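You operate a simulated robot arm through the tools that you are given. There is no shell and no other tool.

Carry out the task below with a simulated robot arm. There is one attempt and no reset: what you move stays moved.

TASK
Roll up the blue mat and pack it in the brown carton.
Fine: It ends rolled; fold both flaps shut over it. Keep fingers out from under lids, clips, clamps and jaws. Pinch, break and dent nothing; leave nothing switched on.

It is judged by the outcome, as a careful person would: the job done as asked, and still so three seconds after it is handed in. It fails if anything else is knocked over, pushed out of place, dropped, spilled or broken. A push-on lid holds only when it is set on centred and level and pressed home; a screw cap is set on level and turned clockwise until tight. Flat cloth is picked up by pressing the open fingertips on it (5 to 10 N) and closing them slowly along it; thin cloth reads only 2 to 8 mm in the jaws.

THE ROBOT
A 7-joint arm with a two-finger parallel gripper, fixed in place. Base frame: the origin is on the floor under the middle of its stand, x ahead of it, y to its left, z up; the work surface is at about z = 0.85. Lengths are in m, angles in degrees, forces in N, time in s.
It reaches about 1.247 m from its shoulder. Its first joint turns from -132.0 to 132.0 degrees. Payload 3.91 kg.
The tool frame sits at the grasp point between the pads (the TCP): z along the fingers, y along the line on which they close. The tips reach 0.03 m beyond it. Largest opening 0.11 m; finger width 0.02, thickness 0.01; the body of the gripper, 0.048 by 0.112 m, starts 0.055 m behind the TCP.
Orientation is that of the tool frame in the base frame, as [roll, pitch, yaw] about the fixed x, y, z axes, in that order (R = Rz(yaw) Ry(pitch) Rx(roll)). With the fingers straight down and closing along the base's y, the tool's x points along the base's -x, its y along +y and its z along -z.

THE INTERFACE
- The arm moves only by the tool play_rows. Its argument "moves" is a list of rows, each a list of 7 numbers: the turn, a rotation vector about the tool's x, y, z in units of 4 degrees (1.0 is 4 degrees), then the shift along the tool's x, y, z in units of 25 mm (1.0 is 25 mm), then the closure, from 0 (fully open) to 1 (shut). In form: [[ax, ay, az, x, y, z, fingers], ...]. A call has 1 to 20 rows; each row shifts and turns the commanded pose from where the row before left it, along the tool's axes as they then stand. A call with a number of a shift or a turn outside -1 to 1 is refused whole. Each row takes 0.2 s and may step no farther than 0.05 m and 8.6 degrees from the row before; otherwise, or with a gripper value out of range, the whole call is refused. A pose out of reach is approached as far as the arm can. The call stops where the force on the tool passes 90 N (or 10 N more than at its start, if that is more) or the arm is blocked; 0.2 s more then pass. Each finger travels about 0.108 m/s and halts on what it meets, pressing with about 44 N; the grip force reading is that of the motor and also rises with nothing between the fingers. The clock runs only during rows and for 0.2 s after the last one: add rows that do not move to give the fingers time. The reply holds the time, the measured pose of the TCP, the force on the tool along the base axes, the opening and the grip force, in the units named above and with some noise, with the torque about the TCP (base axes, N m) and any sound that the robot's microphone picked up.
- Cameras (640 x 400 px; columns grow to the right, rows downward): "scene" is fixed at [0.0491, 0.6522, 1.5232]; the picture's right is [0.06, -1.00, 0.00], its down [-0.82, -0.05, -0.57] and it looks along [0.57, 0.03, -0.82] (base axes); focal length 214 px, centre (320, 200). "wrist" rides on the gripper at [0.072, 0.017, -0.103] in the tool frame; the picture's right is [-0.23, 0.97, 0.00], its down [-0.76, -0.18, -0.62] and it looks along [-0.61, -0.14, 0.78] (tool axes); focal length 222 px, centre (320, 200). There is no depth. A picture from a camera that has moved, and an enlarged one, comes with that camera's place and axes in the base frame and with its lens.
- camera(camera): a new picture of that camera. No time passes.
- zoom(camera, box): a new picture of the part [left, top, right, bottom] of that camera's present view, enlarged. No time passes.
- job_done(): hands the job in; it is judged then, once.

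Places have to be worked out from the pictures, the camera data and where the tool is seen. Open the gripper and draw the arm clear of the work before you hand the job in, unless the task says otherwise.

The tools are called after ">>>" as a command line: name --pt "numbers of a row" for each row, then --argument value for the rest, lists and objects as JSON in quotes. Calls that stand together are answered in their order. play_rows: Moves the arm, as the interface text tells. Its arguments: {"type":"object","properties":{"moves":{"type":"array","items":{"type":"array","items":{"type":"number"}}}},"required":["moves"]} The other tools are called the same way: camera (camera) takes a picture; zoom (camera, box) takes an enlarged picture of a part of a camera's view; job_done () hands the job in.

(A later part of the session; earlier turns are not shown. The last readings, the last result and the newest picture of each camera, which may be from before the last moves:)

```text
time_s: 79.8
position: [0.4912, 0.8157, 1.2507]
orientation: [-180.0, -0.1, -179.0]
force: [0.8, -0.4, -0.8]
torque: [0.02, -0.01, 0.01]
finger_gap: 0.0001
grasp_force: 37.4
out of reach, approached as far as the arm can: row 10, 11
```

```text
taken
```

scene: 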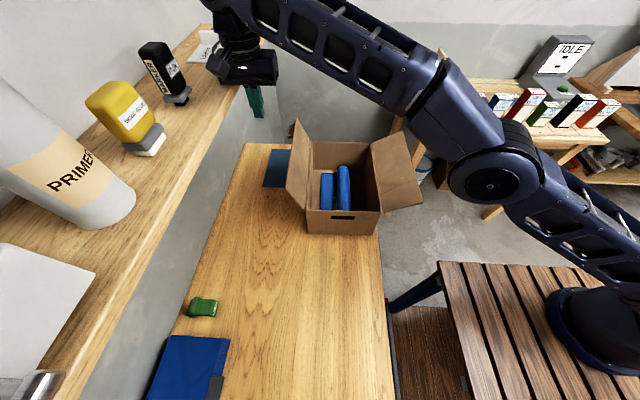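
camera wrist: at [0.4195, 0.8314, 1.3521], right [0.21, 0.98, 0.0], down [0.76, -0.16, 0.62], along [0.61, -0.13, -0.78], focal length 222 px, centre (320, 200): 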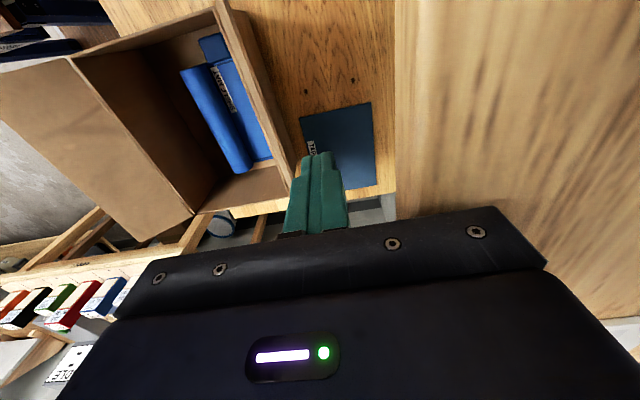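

The arm hit its reach limit at y≈0.816 (fine, it's clear of the flap, whose outer edge is at y≈0.757). I descend beside the flap to tip height ≈1.06.

>>> play_rows --pt "0 0 0 0 -0.4 0.6 1" --pt "0 0 0 0 -0.2 0.8 1" --pt "0 0 0 0 0 0.8 1" --pt "0 0 0 0 0 0.8 1" --pt "0 0 0 0 0 0.8 1" --pt "0 0 0 0 0 0.8 1" --pt "0 0 0 0 0 0.8 1" --pt "0 0 0 0 0 0.6 1"

>>> camera --camera "wrist"

>>> camera --camera "scene"

```text
time_s: 80.3
position: [0.4906, 0.8053, 1.244]
orientation: [178.2, 0.5, -179.1]
force: [1.0, 0.6, 10.0]
torque: [0.37, 0.28, -0.11]
finger_gap: 0.0001
grasp_force: 37.6
stopped in row 2: the force on the tool passed its limit at 134 N (the readings are from after the stop); the commanded pose is now the measured one
```

```text
taken
camera wrist: at [0.4183, 0.8181, 1.3459], right [0.21, 0.98, 0.03], down [0.76, -0.19, 0.63], along [0.62, -0.11, -0.78], focal length 222 px, centre (320, 200)
```

wrist: 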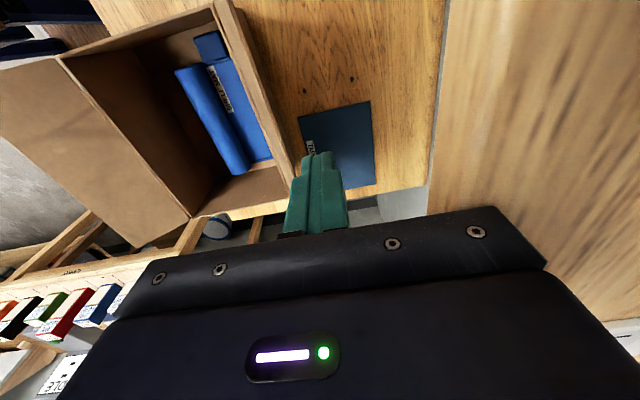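

```text
taken
```

scene: 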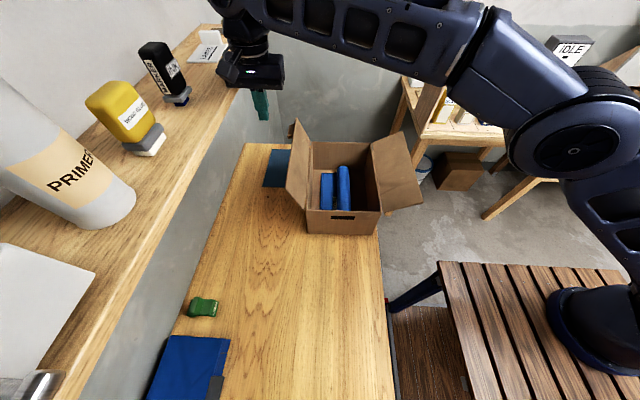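

The tool force spiked: the gripper body came down on the wall shelf's front edge (I now work out that edge at about y≈0.84, z≈1.30). I lift off and move away from it toward −y immediately, then check that nothing on the shelf moved.

>>> play_rows --pt "0 0 0 0 0 -0.4 1" --pt "0 0 0 0 0 -0.6 1" --pt "0 0 0 0 -0.5 -0.4 1" --pt "0 0 0 0 -0.8 0 1" --pt "0 0 0 0 -0.8 0 1" --pt "0 0 0 0 -0.8 0 1" --pt "0 0 0 0 -0.8 0 1" --pt "0 0 0 0 -0.8 0 1"

>>> camera --camera "scene"

>>> camera --camera "wrist"

```text
time_s: 82.1
position: [0.4927, 0.6917, 1.2735]
orientation: [178.4, 0.5, -179.1]
force: [-0.2, 0.9, 0.0]
torque: [0.01, 0.01, 0.01]
finger_gap: 0.0001
grasp_force: 38.4
```

```text
taken
```

scene: 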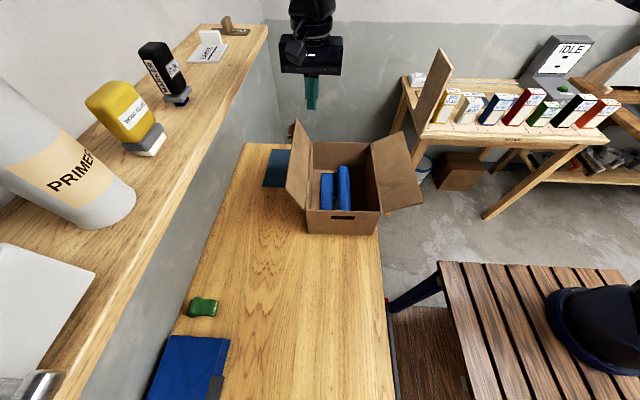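

```text
taken
camera wrist: at [0.4202, 0.705, 1.3755], right [0.21, 0.98, 0.03], down [0.76, -0.18, 0.62], along [0.62, -0.11, -0.78], focal length 222 px, centre (320, 200)
```

wrist: 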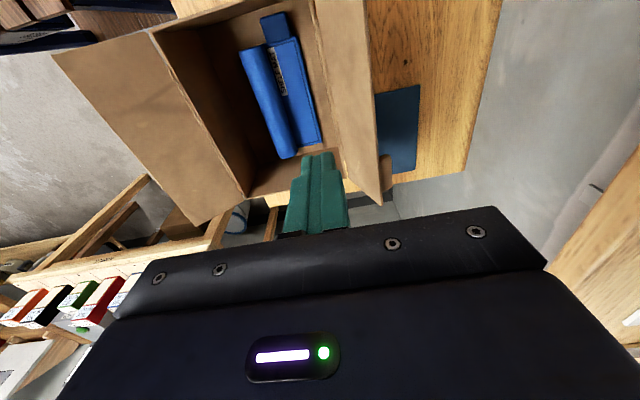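

I compare the shelf items with the initial view to be sure nothing shifted.

>>> zoom --camera "scene" --box '[0, 0, 280, 240]'

>>> zoom --camera "wrist" --box '[230, 0, 430, 200]'

```text
1.67 times, centred on (140, 120) of scene
camera zoom: at [0.0491, 0.6522, 1.5232], right [0.06, -1.0, 0.0], down [-0.82, -0.05, -0.57], along [0.57, 0.03, -0.82], focal length 358 px, centre (620, 333)
```

zoom: 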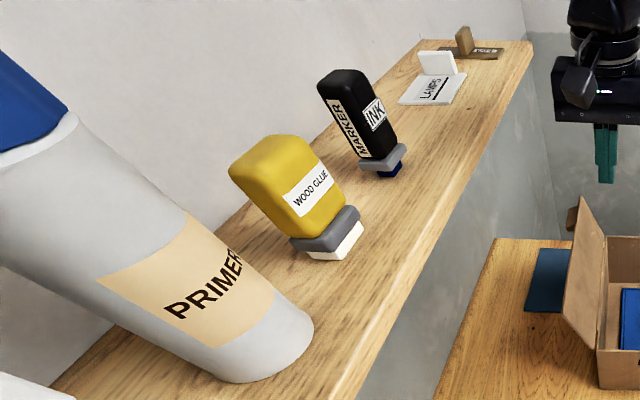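

```text
2.00 times, centred on (330, 100) of wrist
camera zoom: at [0.4202, 0.705, 1.3755], right [0.21, 0.98, 0.03], down [0.76, -0.18, 0.62], along [0.62, -0.11, -0.78], focal length 444 px, centre (300, 400)
```

zoom: 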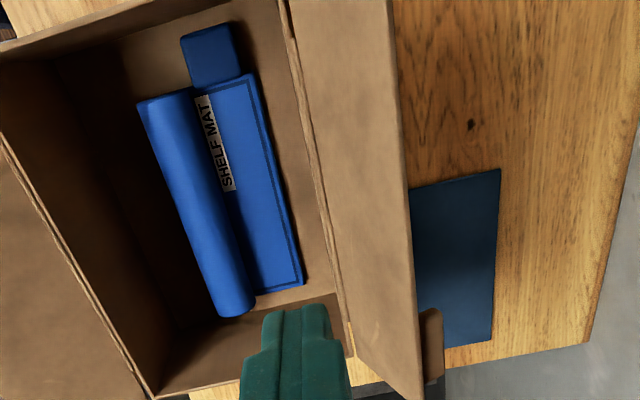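

All shelf items are exactly where they were. I'll instead tilt the fingers outward (+y) about 35° so the hand stays over the carton and away from the shelf while the fingertips hook the outside of the left flap.

>>> play_rows --pt "-0.93 0 0 0 0 0 1" --pt "-0.93 0 0 0 0 0 1" --pt "-0.93 0 0 0 0 0 1" --pt "-0.93 0 0 0 0 0 1" --pt "-0.93 0 0 0 0 0 1" --pt "-0.93 0 0 0 0 0 1" --pt "-0.93 0 0 0 0 0 1" --pt "-0.93 0 0 0 0 0 1" --pt "-0.93 0 0 0 0 0 1"

>>> camera --camera "scene"

>>> camera --camera "wrist"

```text
time_s: 84.1
position: [0.4928, 0.6926, 1.2737]
orientation: [144.8, 0.5, -179.1]
force: [-0.6, 1.1, 0.2]
torque: [-0.02, 0.0, -0.03]
finger_gap: 0.0
grasp_force: 37.2
```

```text
taken
```

scene: 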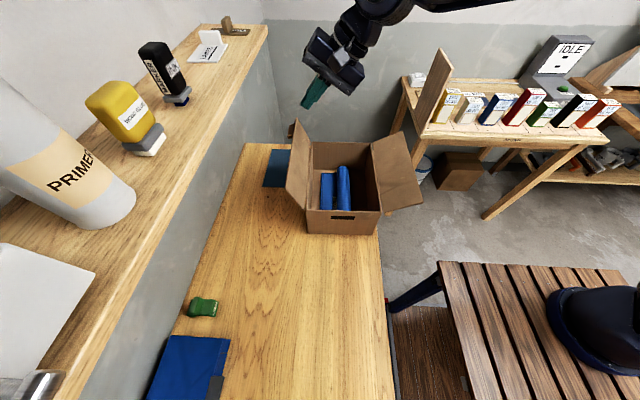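

```text
taken
camera wrist: at [0.4205, 0.6459, 1.3664], right [0.21, 0.8, 0.56], down [0.77, -0.49, 0.41], along [0.61, 0.34, -0.72], focal length 222 px, centre (320, 200)
```

wrist: 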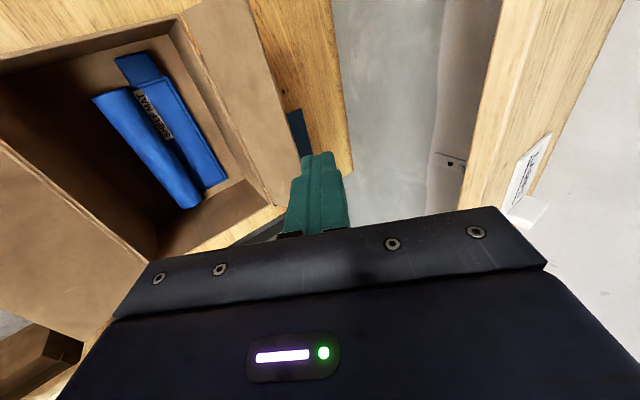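

The tilt is good, hand clear of the shelf. I slide along the tool axis so the fingertips pass outside the flap's outer edge (edge at y≈0.758, z≈1.10).

>>> play_rows --pt "0 0 0 -0.04 0 0.8 1" --pt "0 0 0 -0.04 0 0.8 1" --pt "0 0 0 -0.04 0 0.8 1" --pt "0 0 0 -0.04 0 0.8 1" --pt "0 0 0 -0.04 0 0.8 1"

>>> camera --camera "wrist"

>>> zoom --camera "scene" --box '[230, 30, 430, 240]'

```text
time_s: 85.3
position: [0.4984, 0.7464, 1.1907]
orientation: [144.7, 0.5, -179.2]
force: [0.2, -0.8, 1.3]
torque: [-0.01, -0.01, 0.0]
finger_gap: 0.0
grasp_force: 37.3
```

```text
taken
camera wrist: at [0.4258, 0.7008, 1.2834], right [0.21, 0.8, 0.56], down [0.77, -0.49, 0.41], along [0.61, 0.34, -0.72], focal length 222 px, centre (320, 200)
```

wrist: 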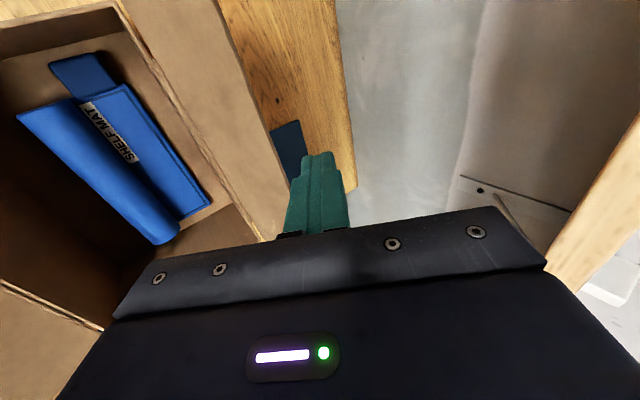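

```text
1.90 times, centred on (330, 135) of scene
camera zoom: at [0.0491, 0.6522, 1.5232], right [0.06, -1.0, 0.0], down [-0.82, -0.05, -0.57], along [0.57, 0.03, -0.82], focal length 408 px, centre (301, 324)
```

zoom: 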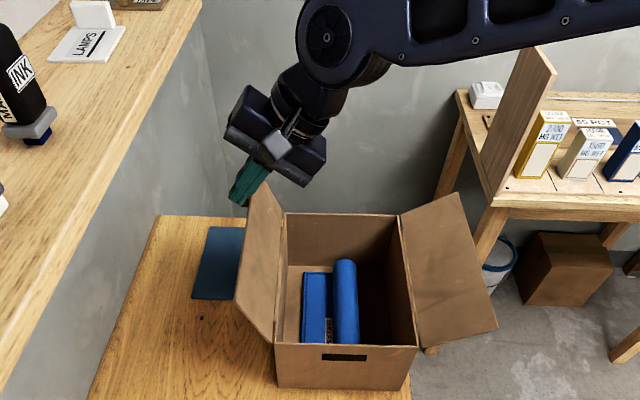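

Fingertips are heading just outside the flap edge, with good clearance from the shelf. I continue the slide ~80 mm.

>>> play_rows --pt "0 0 0 0 0 0.8 1" --pt "0 0 0 0 0 0.8 1" --pt "0 0 0 0 0 0.8 1" --pt "0 0 0 0 0 0.7 1" --pt "0 0 0 0 0 0 1"

>>> camera --camera "wrist"

>>> zoom --camera "scene" --box '[230, 30, 430, 240]'

```text
time_s: 86.5
position: [0.4963, 0.7951, 1.1266]
orientation: [145.0, 0.5, -179.1]
force: [-0.6, -1.1, 0.5]
torque: [-0.01, -0.01, 0.0]
finger_gap: 0.0001
grasp_force: 37.4
```

```text
taken
camera wrist: at [0.4245, 0.7478, 1.2202], right [0.21, 0.8, 0.56], down [0.77, -0.49, 0.41], along [0.61, 0.34, -0.72], focal length 222 px, centre (320, 200)
```

wrist: 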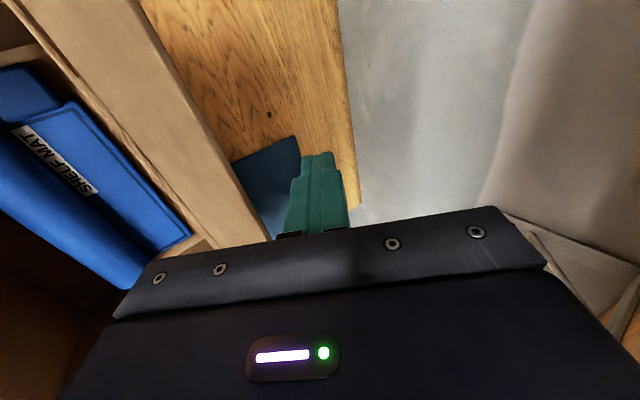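

```text
1.90 times, centred on (330, 135) of scene
camera zoom: at [0.0491, 0.6522, 1.5232], right [0.06, -1.0, 0.0], down [-0.82, -0.05, -0.57], along [0.57, 0.03, -0.82], focal length 408 px, centre (301, 324)
```

zoom: 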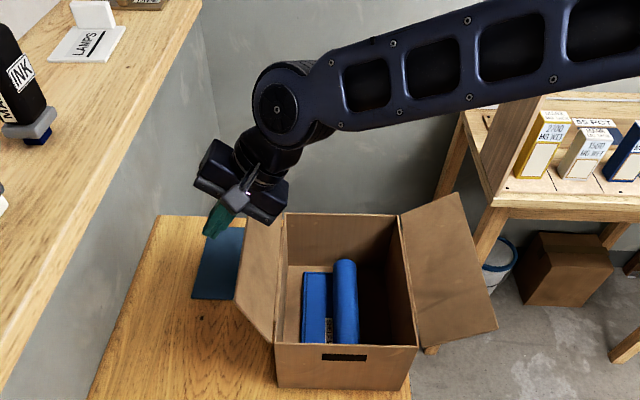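

The fingertips are outside the flap now. I lower 30 mm, then start drawing the flap inward (−y) in 8–10 mm rows.

>>> play_rows --pt "0 0 0 0 -0.35 0.49 1" --pt "0 0 0 0 -0.35 0.49 1" --pt "0 0 0 0 -0.33 -0.23 1" --pt "0 0 0 0 -0.33 -0.23 1" --pt "0 0 0 0 -0.33 -0.23 1" --pt "0 0 0 0 -0.33 -0.23 1" --pt "0 0 0 0 0 0 1"

>>> camera --camera "wrist"

>>> zoom --camera "scene" --box '[230, 30, 430, 240]'

```text
time_s: 88.1
position: [0.4984, 0.7535, 1.1003]
orientation: [144.9, 0.5, -179.1]
force: [-0.6, -0.6, -0.6]
torque: [-0.01, 0.0, -0.02]
finger_gap: 0.0
grasp_force: 37.3
```

```text
taken
camera wrist: at [0.4271, 0.7069, 1.1924], right [0.21, 0.8, 0.56], down [0.77, -0.49, 0.41], along [0.61, 0.34, -0.72], focal length 222 px, centre (320, 200)
```

wrist: 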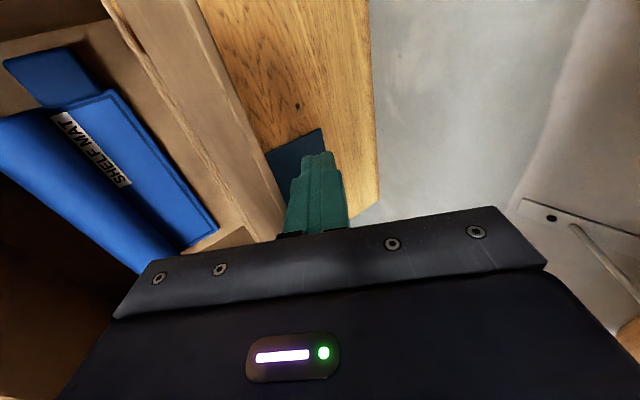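

```text
1.90 times, centred on (330, 135) of scene
camera zoom: at [0.0491, 0.6522, 1.5232], right [0.06, -1.0, 0.0], down [-0.82, -0.05, -0.57], along [0.57, 0.03, -0.82], focal length 408 px, centre (301, 324)
```

zoom: 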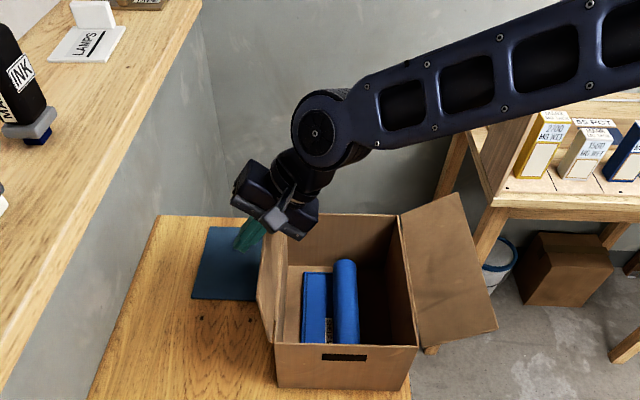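

The flap follows with almost no force. I keep drawing it inward.

>>> play_rows --pt "0 0 0 0 -0.33 -0.23 1" --pt "0 0 0 0 -0.33 -0.23 1" --pt "0 0 0 0 -0.33 -0.23 1" --pt "0 0 0 0 -0.33 -0.23 1" --pt "0 0 0 0 -0.33 -0.23 1" --pt "0 0 0 0 0 0 1"

>>> camera --camera "wrist"

>>> zoom --camera "scene" --box '[230, 30, 430, 240]'

```text
time_s: 89.5
position: [0.499, 0.7043, 1.0999]
orientation: [145.0, 0.6, -179.1]
force: [-0.3, -0.4, -0.2]
torque: [0.0, 0.0, 0.01]
finger_gap: 0.0
grasp_force: 37.9
```

```text
taken
camera wrist: at [0.4273, 0.6574, 1.191], right [0.21, 0.8, 0.56], down [0.77, -0.49, 0.41], along [0.61, 0.34, -0.72], focal length 222 px, centre (320, 200)
```

wrist: 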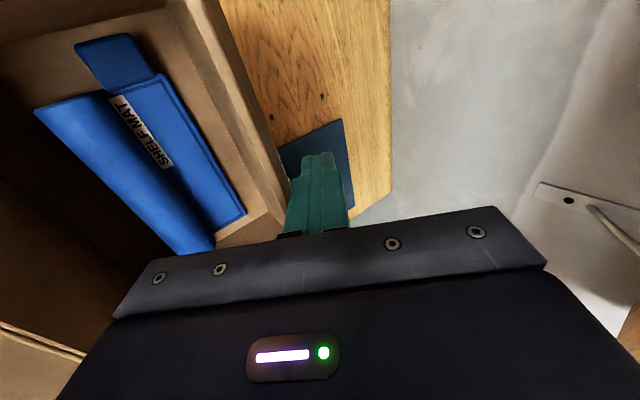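

```text
1.90 times, centred on (330, 135) of scene
camera zoom: at [0.0491, 0.6522, 1.5232], right [0.06, -1.0, 0.0], down [-0.82, -0.05, -0.57], along [0.57, 0.03, -0.82], focal length 408 px, centre (301, 324)
```

zoom: 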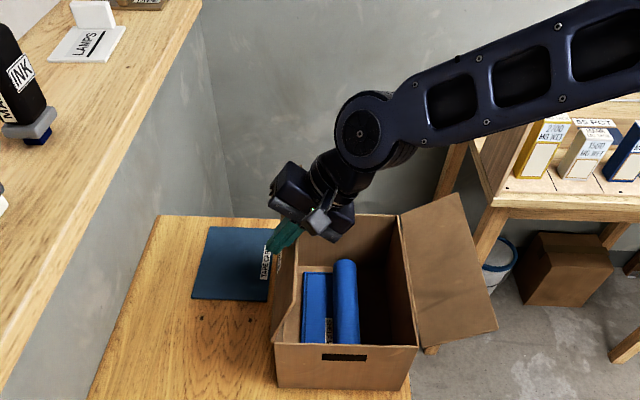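

The flap is now about upright. I continue drawing it inward until it lies against the tilted fingers.

>>> play_rows --pt "0 0 0 0 -0.33 -0.23 1" --pt "0 0 0 0 -0.33 -0.23 1" --pt "0 0 0 0 -0.33 -0.23 1" --pt "0 0 0 0 -0.33 -0.23 1" --pt "0 0 0 0 0 0 1"

>>> camera --camera "wrist"

>>> zoom --camera "scene" --box '[230, 30, 430, 240]'

```text
time_s: 90.7
position: [0.5011, 0.6628, 1.0982]
orientation: [144.8, 0.5, -179.0]
force: [0.9, -0.6, 0.4]
torque: [0.0, 0.02, 0.03]
finger_gap: 0.0
grasp_force: 37.6
```

```text
taken
camera wrist: at [0.4289, 0.6165, 1.1907], right [0.21, 0.8, 0.56], down [0.77, -0.49, 0.41], along [0.61, 0.34, -0.72], focal length 222 px, centre (320, 200)
```

wrist: 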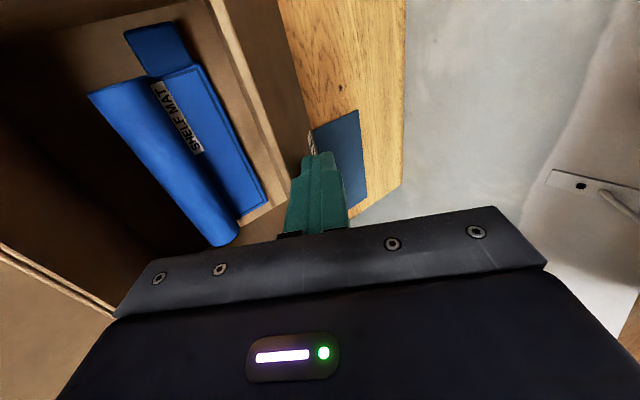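

```text
1.90 times, centred on (330, 135) of scene
camera zoom: at [0.0491, 0.6522, 1.5232], right [0.06, -1.0, 0.0], down [-0.82, -0.05, -0.57], along [0.57, 0.03, -0.82], focal length 408 px, centre (301, 324)
```

zoom: 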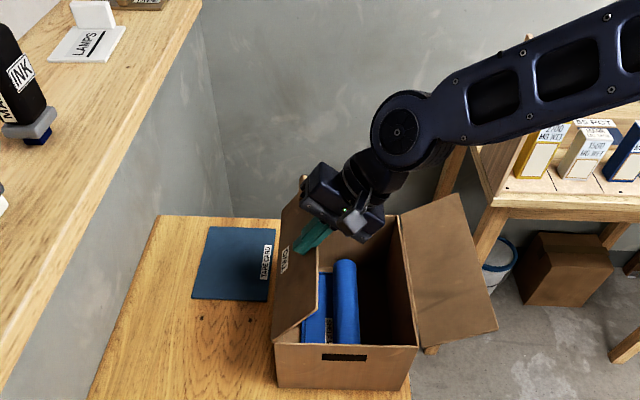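

The flap leans inward about 30°, its outer face visible under the fingers. I continue rotating it down, following its arc from above.

>>> play_rows --pt "0 0 0 0 -0.38 0 1" --pt "0 0 0 0 -0.38 0 1" --pt "0 0 0 0 -0.38 0 1" --pt "0 0 0 0 -0.38 0 1" --pt "0 0 0 0 0 0 1"

>>> camera --camera "wrist"

>>> zoom --camera "scene" --box '[230, 30, 430, 240]'

```text
time_s: 91.9
position: [0.5007, 0.6314, 1.0772]
orientation: [144.9, 0.6, -179.1]
force: [0.7, -0.5, -0.7]
torque: [-0.01, 0.01, 0.03]
finger_gap: 0.0001
grasp_force: 37.6
```

```text
taken
camera wrist: at [0.4284, 0.5852, 1.1692], right [0.21, 0.8, 0.56], down [0.77, -0.49, 0.41], along [0.61, 0.34, -0.72], focal length 222 px, centre (320, 200)
```

wrist: 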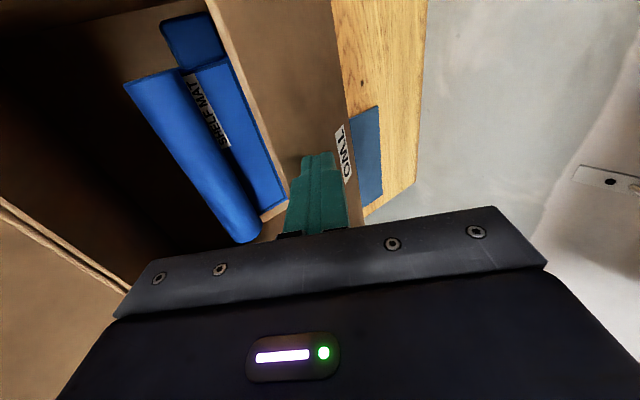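

```text
1.90 times, centred on (330, 135) of scene
camera zoom: at [0.0491, 0.6522, 1.5232], right [0.06, -1.0, 0.0], down [-0.82, -0.05, -0.57], along [0.57, 0.03, -0.82], focal length 408 px, centre (301, 324)
```

zoom: 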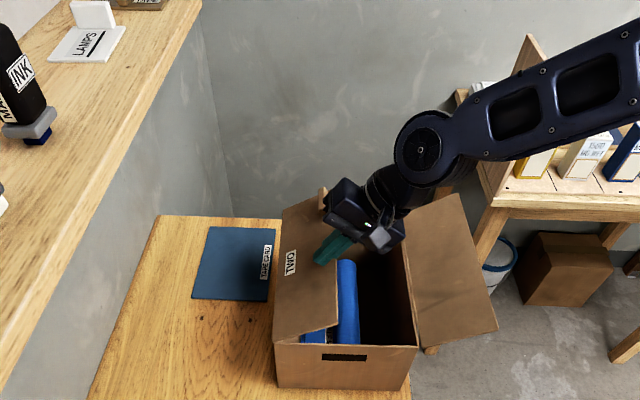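

The left flap carries a label that looks like "TWO" — suggesting it should be closed second. I zoom to read both labels before going on.

>>> zoom --camera "scene" --box '[285, 130, 345, 190]'

>>> zoom --camera "scene" --box '[285, 135, 325, 180]'

>>> zoom --camera "wrist" --box '[280, 90, 400, 220]'

```text
6.67 times, centred on (315, 160) of scene
camera zoom: at [0.0491, 0.6522, 1.5232], right [0.06, -1.0, 0.0], down [-0.82, -0.05, -0.57], along [0.57, 0.03, -0.82], focal length 1430 px, centre (353, 467)
```

zoom: 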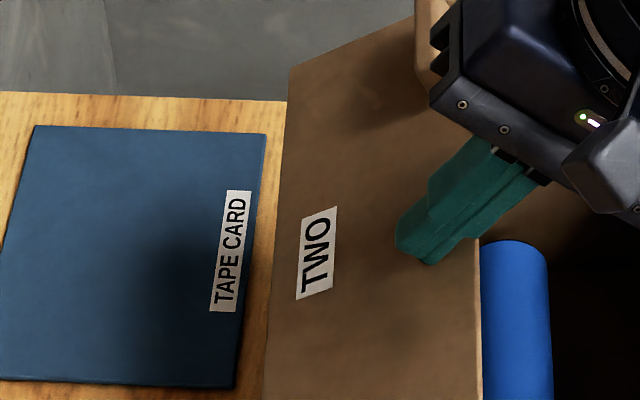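

```text
8.89 times, centred on (305, 158) of scene
camera zoom: at [0.0491, 0.6522, 1.5232], right [0.06, -1.0, 0.0], down [-0.82, -0.05, -0.57], along [0.57, 0.03, -0.82], focal length 1906 px, centre (453, 578)
```

zoom: 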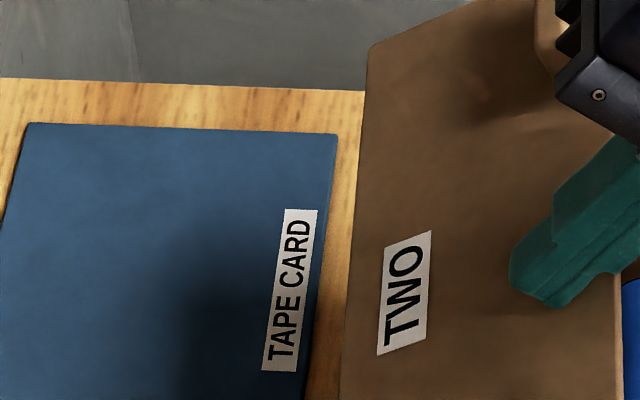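

```text
3.08 times, centred on (340, 155) of wrist
camera zoom: at [0.4284, 0.5852, 1.1692], right [0.21, 0.8, 0.56], down [0.77, -0.49, 0.41], along [0.61, 0.34, -0.72], focal length 684 px, centre (258, 338)
```

zoom: 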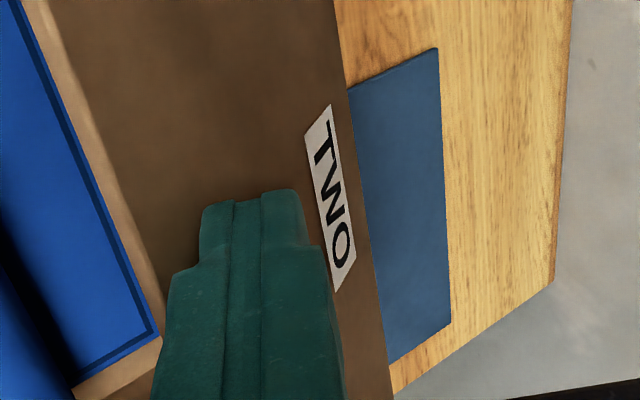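

The left flap says "TWO", so the right one must be folded first. I wait one second without moving to see whether flap TWO holds its angle by itself.

>>> play_rows --pt "0 0 0 0 0.1 0 1" --pt "0 0 0 0 0.1 0 1" --pt "0 0 0 0 0.1 0 1" --pt "0 0 0 0 0 0 1" --pt "0 0 0 0 0 0 1"

>>> zoom --camera "scene" --box '[230, 30, 430, 240]'

>>> zoom --camera "scene" --box '[280, 130, 400, 240]'

```text
time_s: 93.1
position: [0.4999, 0.6374, 1.0807]
orientation: [144.9, 0.5, -179.1]
force: [-0.6, 1.5, 0.5]
torque: [-0.03, 0.01, -0.03]
finger_gap: 0.0
grasp_force: 37.8
```

```text
1.90 times, centred on (330, 135) of scene
camera zoom: at [0.0491, 0.6522, 1.5232], right [0.06, -1.0, 0.0], down [-0.82, -0.05, -0.57], along [0.57, 0.03, -0.82], focal length 408 px, centre (301, 324)
```

zoom: 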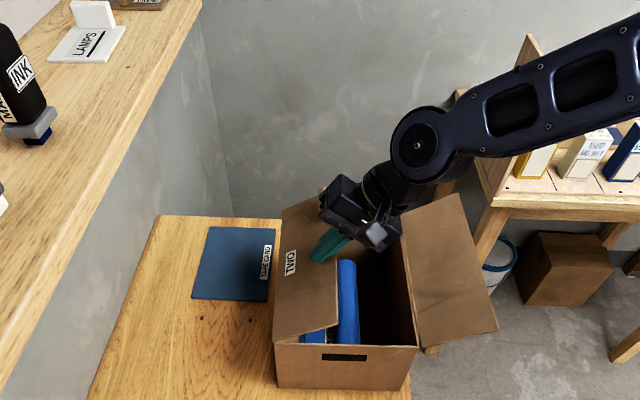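

```text
3.64 times, centred on (340, 185) of scene
camera zoom: at [0.0491, 0.6522, 1.5232], right [0.06, -1.0, 0.0], down [-0.82, -0.05, -0.57], along [0.57, 0.03, -0.82], focal length 780 px, centre (247, 254)
```

zoom: 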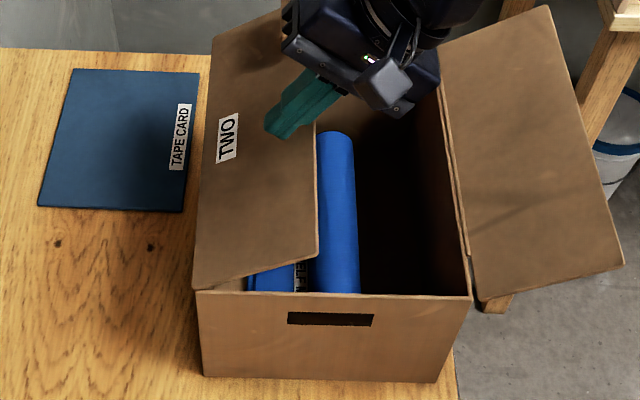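

Flap TWO holds its angle by hinge friction (about 59° inward), leaving room for the right flap. I back off upward along the fingers, return the gripper to vertical, and head over to the right flap's outer side.

>>> play_rows --pt "0 0 0 0 0.2 -0.6 1" --pt "0 0 0 0 0 -0.8 1" --pt "0 0 0 0 0 -0.8 1" --pt "0 0 0 0 0 -0.8 1" --pt "0 0 0 0 0 -0.8 1" --pt "0 0 0 0 0 -0.8 1" --pt "0.9 0 0 0 0 0 1" --pt "0.9 0 0 0 0 0 1" --pt "0.9 0 0 0 0 0 1" --pt "0.9 0 0 0 0 0 1" --pt "0.9 0 0 0 0 0 1" --pt "0.9 0 0 0 0 0 1" --pt "0.9 0 0 0 0 0 1" --pt "0.9 0 0 0 0 0 1" --pt "0.9 0 0 0 0 0 1" --pt "0.67 0 0 0 0 0 1"

>>> camera --camera "scene"

>>> camera --camera "wrist"

```text
time_s: 96.5
position: [0.5006, 0.5766, 1.1784]
orientation: [-180.0, 0.6, -179.2]
force: [0.7, 0.5, 0.8]
torque: [0.0, 0.02, -0.01]
finger_gap: 0.0
grasp_force: 37.6
```

```text
taken
```

scene: 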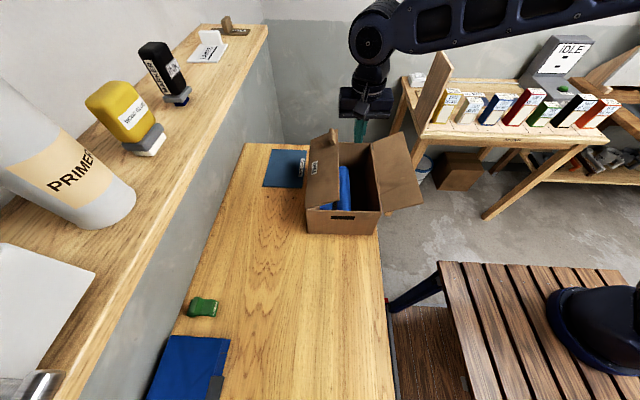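

```text
taken
camera wrist: at [0.428, 0.5921, 1.2803], right [0.21, 0.98, 0.0], down [0.76, -0.17, 0.63], along [0.62, -0.13, -0.78], focal length 222 px, centre (320, 200)
```

wrist: 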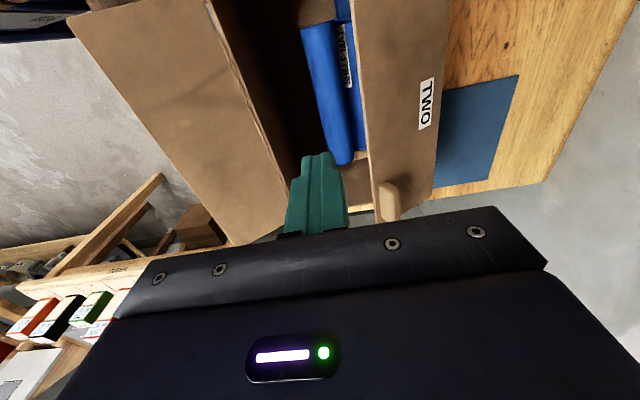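

Now I travel at z≈1.22 over the right flap to its outer side (y≈0.32).

>>> play_rows --pt "0 0 0 0 0 -0.9 1" --pt "0 0 0 0 0 -0.9 1" --pt "0 0 0 0 -0.7 0 1" --pt "0 0 0 0 -1 0 1" --pt "0 0 0 0 -1 0 1" --pt "0 0 0 0 -1 0 1" --pt "0 0 0 0 -1 0 1" --pt "0 0 0 0 -1 0 1" --pt "0 0 0 0 -1 0 1" --pt "0 0 0 0 -1 0 1" --pt "0 0 0 0 -1 0 1" --pt "0 0 0 0 -1 0 1" --pt "0 0 0 0 -0.6 0 1"

>>> camera --camera "scene"

>>> camera --camera "wrist"

```text
time_s: 99.3
position: [0.5017, 0.3169, 1.2242]
orientation: [179.9, 0.5, -179.0]
force: [-0.2, 0.0, -0.2]
torque: [0.0, 0.0, 0.01]
finger_gap: 0.0
grasp_force: 37.2
```

```text
taken
```

scene: 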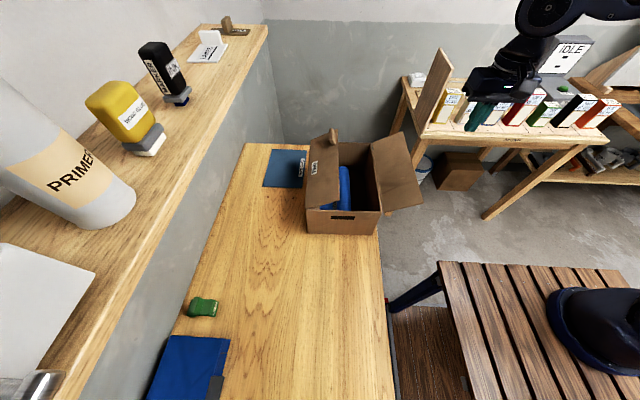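

```text
taken
camera wrist: at [0.43, 0.3328, 1.3256], right [0.21, 0.98, 0.0], down [0.76, -0.17, 0.63], along [0.62, -0.13, -0.78], focal length 222 px, centre (320, 200)
```

wrist: 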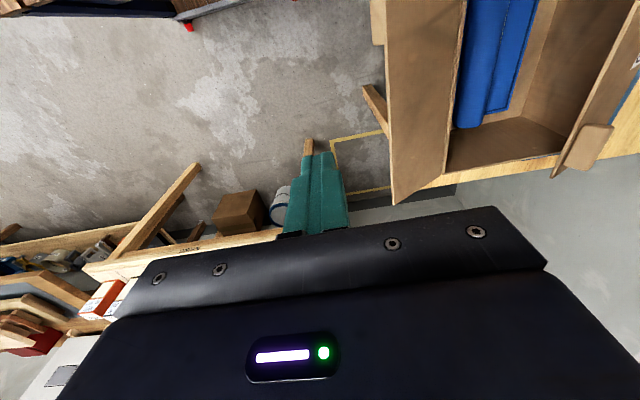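

Flap ONE's outer edge is at y≈0.40 and its little tab is near the front end; I'll push at x≈0.50, clear of the tab. I descend outside it to tip height ≈1.02.

>>> play_rows --pt "0 0 0 0 0 0.8 1" --pt "0 0 0 0 0 0.9 1" --pt "0 0 0 0 0 0.9 1" --pt "0 0 0 0 0 0.9 1" --pt "0 0 0 0 0 0.9 1" --pt "0 0 0 0 0 0.9 1" --pt "0 0 0 0 0 0.9 1" --pt "0 0 0 0 0 0.6 1" --pt "0 0 0 0 0 0 1"

>>> camera --camera "scene"

>>> camera --camera "wrist"

```text
time_s: 101.3
position: [0.5042, 0.3185, 1.0532]
orientation: [179.9, 0.4, -179.1]
force: [-1.3, -0.5, 0.7]
torque: [0.03, 0.02, 0.01]
finger_gap: 0.0
grasp_force: 37.6
```

```text
taken
```

scene: 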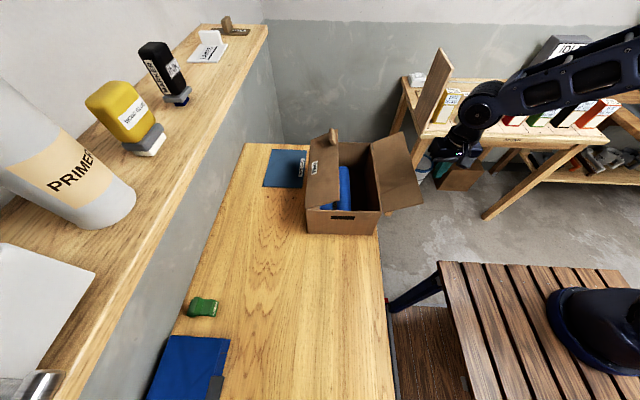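

```text
taken
camera wrist: at [0.4314, 0.335, 1.1552], right [0.21, 0.98, 0.0], down [0.76, -0.17, 0.63], along [0.62, -0.13, -0.78], focal length 222 px, centre (320, 200)
```

wrist: 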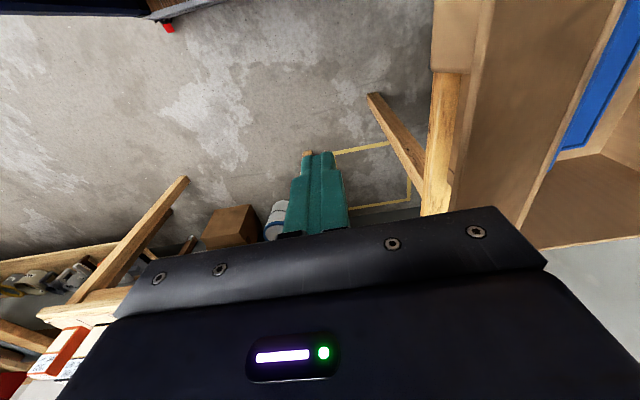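

I raise 25 mm so the gripper body stays above the flap's arc, then push flap ONE inward (+y) at 10 mm per row.

>>> play_rows --pt "0 0 0 0 0.3 -1 1" --pt "0 0 0 0 0.6 0 1" --pt "0 0 0 0 0.6 0 1" --pt "0 0 0 0 0.5 0 1" --pt "0 0 0 0 0.4 0 1" --pt "0 0 0 0 0.4 0 1" --pt "0 0 0 0 0.4 0 1" --pt "0 0 0 0 0.4 0 1" --pt "0 0 0 0 0 0 1"

>>> zoom --camera "scene" --box '[280, 60, 500, 240]'

>>> camera --camera "wrist"

```text
time_s: 103.3
position: [0.5037, 0.4091, 1.079]
orientation: [180.0, 0.5, -179.2]
force: [-0.1, -2.3, 1.1]
torque: [-0.09, 0.01, 0.0]
finger_gap: 0.0
grasp_force: 37.8
```

```text
2.22 times, centred on (390, 150) of scene
camera zoom: at [0.0491, 0.6522, 1.5232], right [0.06, -1.0, 0.0], down [-0.82, -0.05, -0.57], along [0.57, 0.03, -0.82], focal length 477 px, centre (164, 311)
```

zoom: 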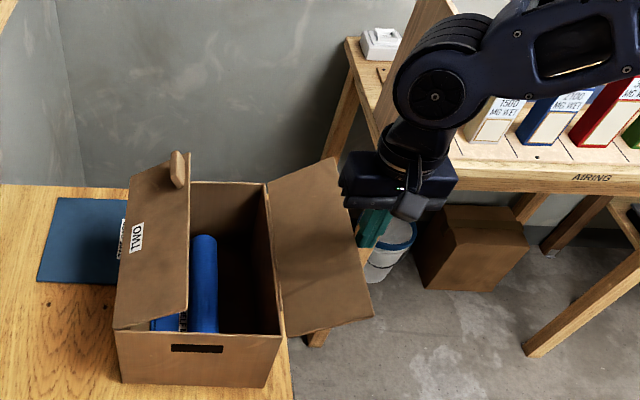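

```text
taken
camera wrist: at [0.4302, 0.4244, 1.1807], right [0.21, 0.98, 0.0], down [0.76, -0.17, 0.63], along [0.62, -0.13, -0.78], focal length 222 px, centre (320, 200)
```

wrist: 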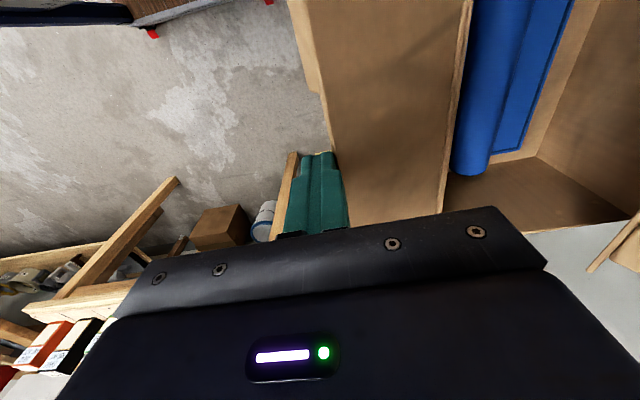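

Contact made; the flap is turning up with ~2 N. I continue pushing it toward upright.

>>> play_rows --pt "0 0 0 0 0.4 0 1" --pt "0 0 0 0 0.4 0 1" --pt "0 0 0 0 0.4 0 1" --pt "0 0 0 0 0.4 0 1" --pt "0 0 0 0 0.4 0 1" --pt "0 0 0 0 0.4 0 1" --pt "0 0 0 0 0.4 0 1" --pt "0 0 0 0 0 0 1"

>>> zoom --camera "scene" --box '[280, 60, 500, 240]'

>>> camera --camera "wrist"

```text
time_s: 104.1
position: [0.501, 0.4266, 1.0796]
orientation: [-179.3, 0.3, -179.4]
force: [-19.4, -46.4, 26.7]
torque: [-0.95, 0.25, -0.25]
finger_gap: 0.0
grasp_force: 37.4
stopped in row 3: the force on the tool passed its limit at 104 N (the readings are from after the stop); the commanded pose is now the measured one
```

```text
2.22 times, centred on (390, 150) of scene
camera zoom: at [0.0491, 0.6522, 1.5232], right [0.06, -1.0, 0.0], down [-0.82, -0.05, -0.57], along [0.57, 0.03, -0.82], focal length 477 px, centre (164, 311)
```

zoom: 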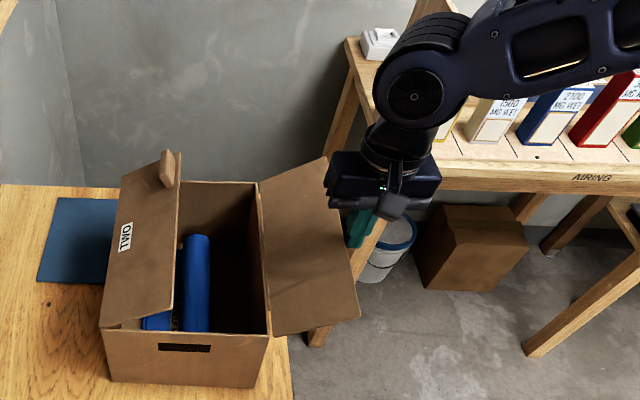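

```text
taken
camera wrist: at [0.4282, 0.4435, 1.1818], right [0.22, 0.98, -0.01], down [0.76, -0.16, 0.63], along [0.61, -0.14, -0.78], focal length 222 px, centre (320, 200)
```

wrist: 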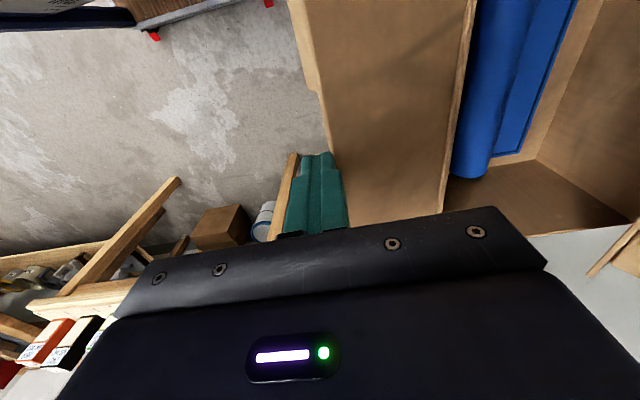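

The tool met a hard stop (104 N) and the carton shifted slightly instead of the flap turning. I stop and look closely before doing anything else.

>>> zoom --camera "scene" --box '[360, 110, 440, 210]'

>>> zoom --camera "wrist" --box '[260, 0, 480, 230]'

>>> camera --camera "scene"

```text
4.00 times, centred on (400, 160) of scene
camera zoom: at [0.0491, 0.6522, 1.5232], right [0.06, -1.0, 0.0], down [-0.82, -0.05, -0.57], along [0.57, 0.03, -0.82], focal length 858 px, centre (0, 360)
```

zoom: 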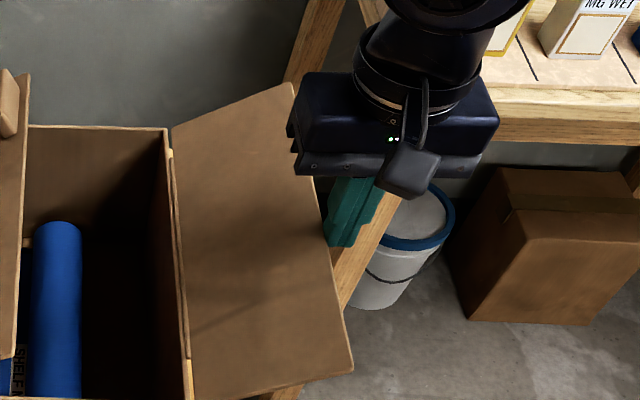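

```text
1.74 times, centred on (370, 115) of wrist
camera zoom: at [0.4282, 0.4435, 1.1818], right [0.22, 0.98, -0.01], down [0.76, -0.16, 0.63], along [0.61, -0.14, -0.78], focal length 386 px, centre (233, 348)
```

zoom: 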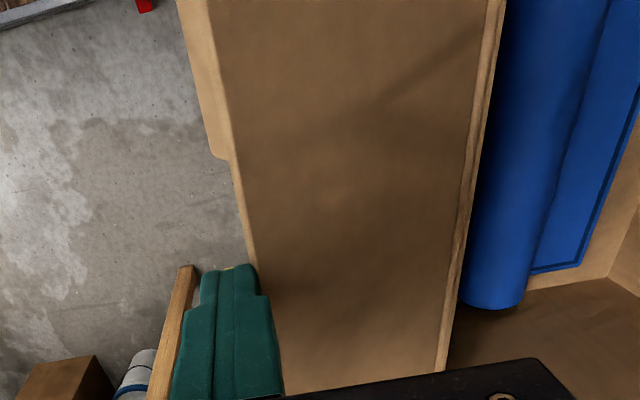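

```text
taken
```

scene: 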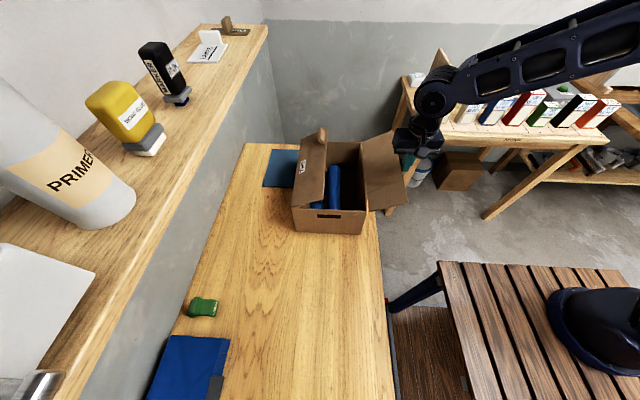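

The reaction direction shows the fingertip caught the flap's thin end edge (edge is at z≈1.054, lower than I'd assumed), so I pushed along the flap's plane. I back off, and will tilt the fingers to push on the flap's outer face from below its edge instead.

>>> play_rows --pt "0 0 0 0 -0.4 0 1" --pt "0 0 0 0 -0.8 0 1" --pt "0 0 0 0 -1 0 1" --pt "0 0 0 0 -1 0 1" --pt "0 0 0 0 -1 0 1" --pt "0 0 0 0 0 0 1"

>>> zoom --camera "scene" --box '[270, 110, 430, 240]'

>>> camera --camera "wrist"

```text
time_s: 105.5
position: [0.5039, 0.3255, 1.0817]
orientation: [-179.5, 0.3, -179.2]
force: [1.1, 0.3, -1.0]
torque: [0.03, 0.0, 0.0]
finger_gap: 0.0
grasp_force: 37.6
```

```text
3.08 times, centred on (350, 175) of scene
camera zoom: at [0.0491, 0.6522, 1.5232], right [0.06, -1.0, 0.0], down [-0.82, -0.05, -0.57], along [0.57, 0.03, -0.82], focal length 660 px, centre (228, 277)
```

zoom: 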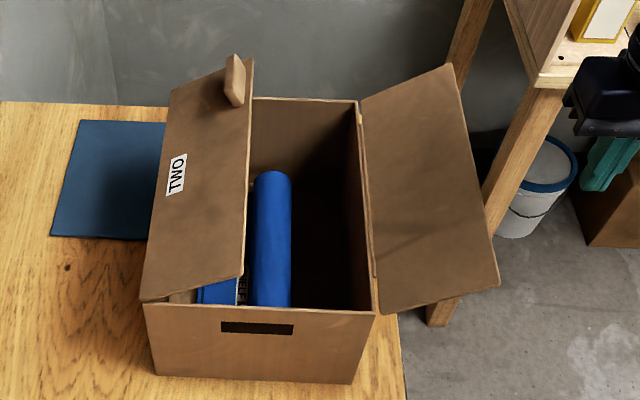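

```text
taken
camera wrist: at [0.432, 0.3428, 1.182], right [0.21, 0.98, -0.01], down [0.76, -0.16, 0.63], along [0.61, -0.14, -0.78], focal length 222 px, centre (320, 200)
```

wrist: 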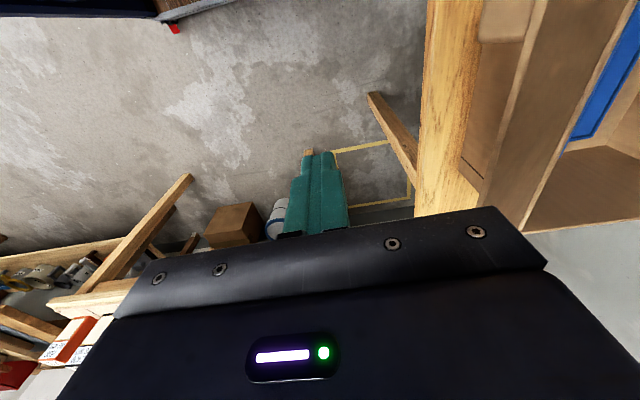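

The carton has slid about 4 cm in +y (left wall now next to the tape card, card itself unmoved); flap ONE's edge is now at about y≈0.434, z≈1.05. I tilt the fingers 35° with tips toward +y so they can lift flap ONE from its outer face with mostly upward motion and little sideways push.

>>> play_rows --pt "-0.89 0 0 -0.12 0 0 1" --pt "-0.89 0 0 -0.12 0 0 1" --pt "-0.89 0 0 -0.12 0 0 1" --pt "-0.89 0 0 -0.12 0 0 1" --pt "-0.89 0 0 -0.12 0 0 1" --pt "-0.89 0 0 -0.12 0 0 1" --pt "-0.89 0 0 -0.12 0 0 1" --pt "-0.89 0 0 -0.12 0 0 1" --pt "-0.89 0 0 -0.12 0 0 1" --pt "-0.89 0 0 -0.12 0 0 1" --pt "0 0 0 0 -0.39 0.56 1" --pt "0 0 0 0 -0.39 0.56 1" --pt "0 0 0 0 -0.39 0.56 1"

>>> camera --camera "scene"

>>> camera --camera "wrist"

```text
time_s: 108.3
position: [0.5338, 0.3255, 1.0292]
orientation: [145.0, 0.4, -179.2]
force: [0.0, -0.9, -0.3]
torque: [0.01, 0.02, 0.0]
finger_gap: 0.0
grasp_force: 37.6
```

```text
taken
```

scene: 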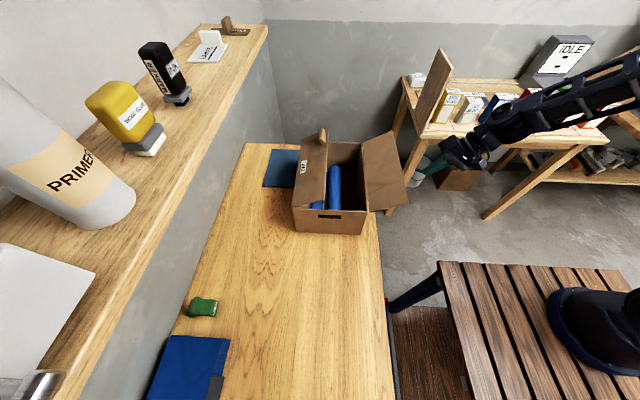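

```text
taken
camera wrist: at [0.462, 0.2785, 1.1226], right [0.21, 0.8, 0.56], down [0.77, -0.49, 0.41], along [0.61, 0.34, -0.72], focal length 222 px, centre (320, 200)
```

wrist: 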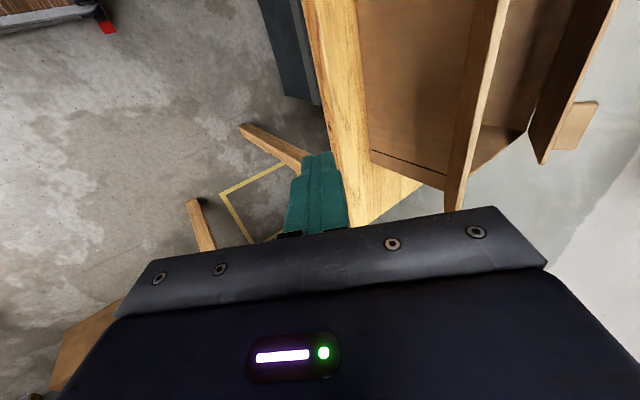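

The wrist camera happens to sit right in flap ONE's plane, confirming its lean (~64° from vertical, edge y≈0.434, z≈1.048). I move the fingers in under its outer face to 2 cm short of contact.

>>> play_rows --pt "0 0 0 0 0.65 0.46 1" --pt "0 0 0 0 0.65 0.46 1" --pt "0 0 0 0 0.65 0.46 1" --pt "0 0 0 0 0.65 0.46 1" --pt "0 0 0 0 0 0 1"

>>> zoom --camera "scene" --box '[270, 90, 470, 240]'

>>> camera --camera "wrist"

```text
time_s: 109.5
position: [0.5309, 0.4049, 1.029]
orientation: [144.9, 0.3, -179.2]
force: [-0.2, 0.1, -0.3]
torque: [-0.01, -0.03, 0.01]
finger_gap: 0.0003
grasp_force: 37.2
```

```text
2.67 times, centred on (370, 165) of scene
camera zoom: at [0.0491, 0.6522, 1.5232], right [0.06, -1.0, 0.0], down [-0.82, -0.05, -0.57], along [0.57, 0.03, -0.82], focal length 572 px, centre (187, 293)
```

zoom: 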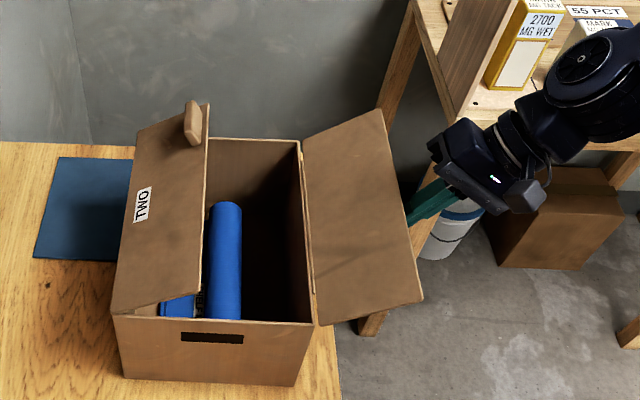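

```text
taken
camera wrist: at [0.4597, 0.3574, 1.122], right [0.21, 0.8, 0.56], down [0.77, -0.49, 0.41], along [0.61, 0.34, -0.72], focal length 222 px, centre (320, 200)
```

wrist: 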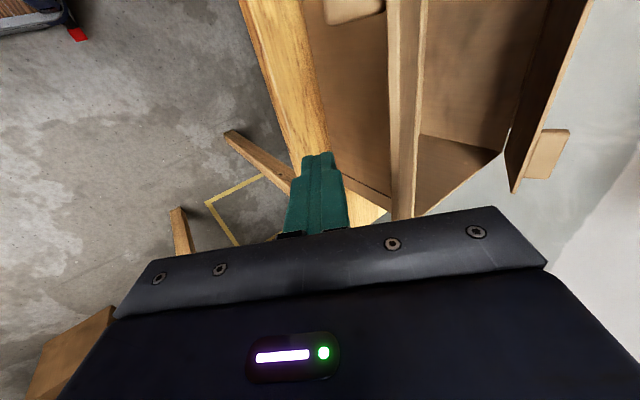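

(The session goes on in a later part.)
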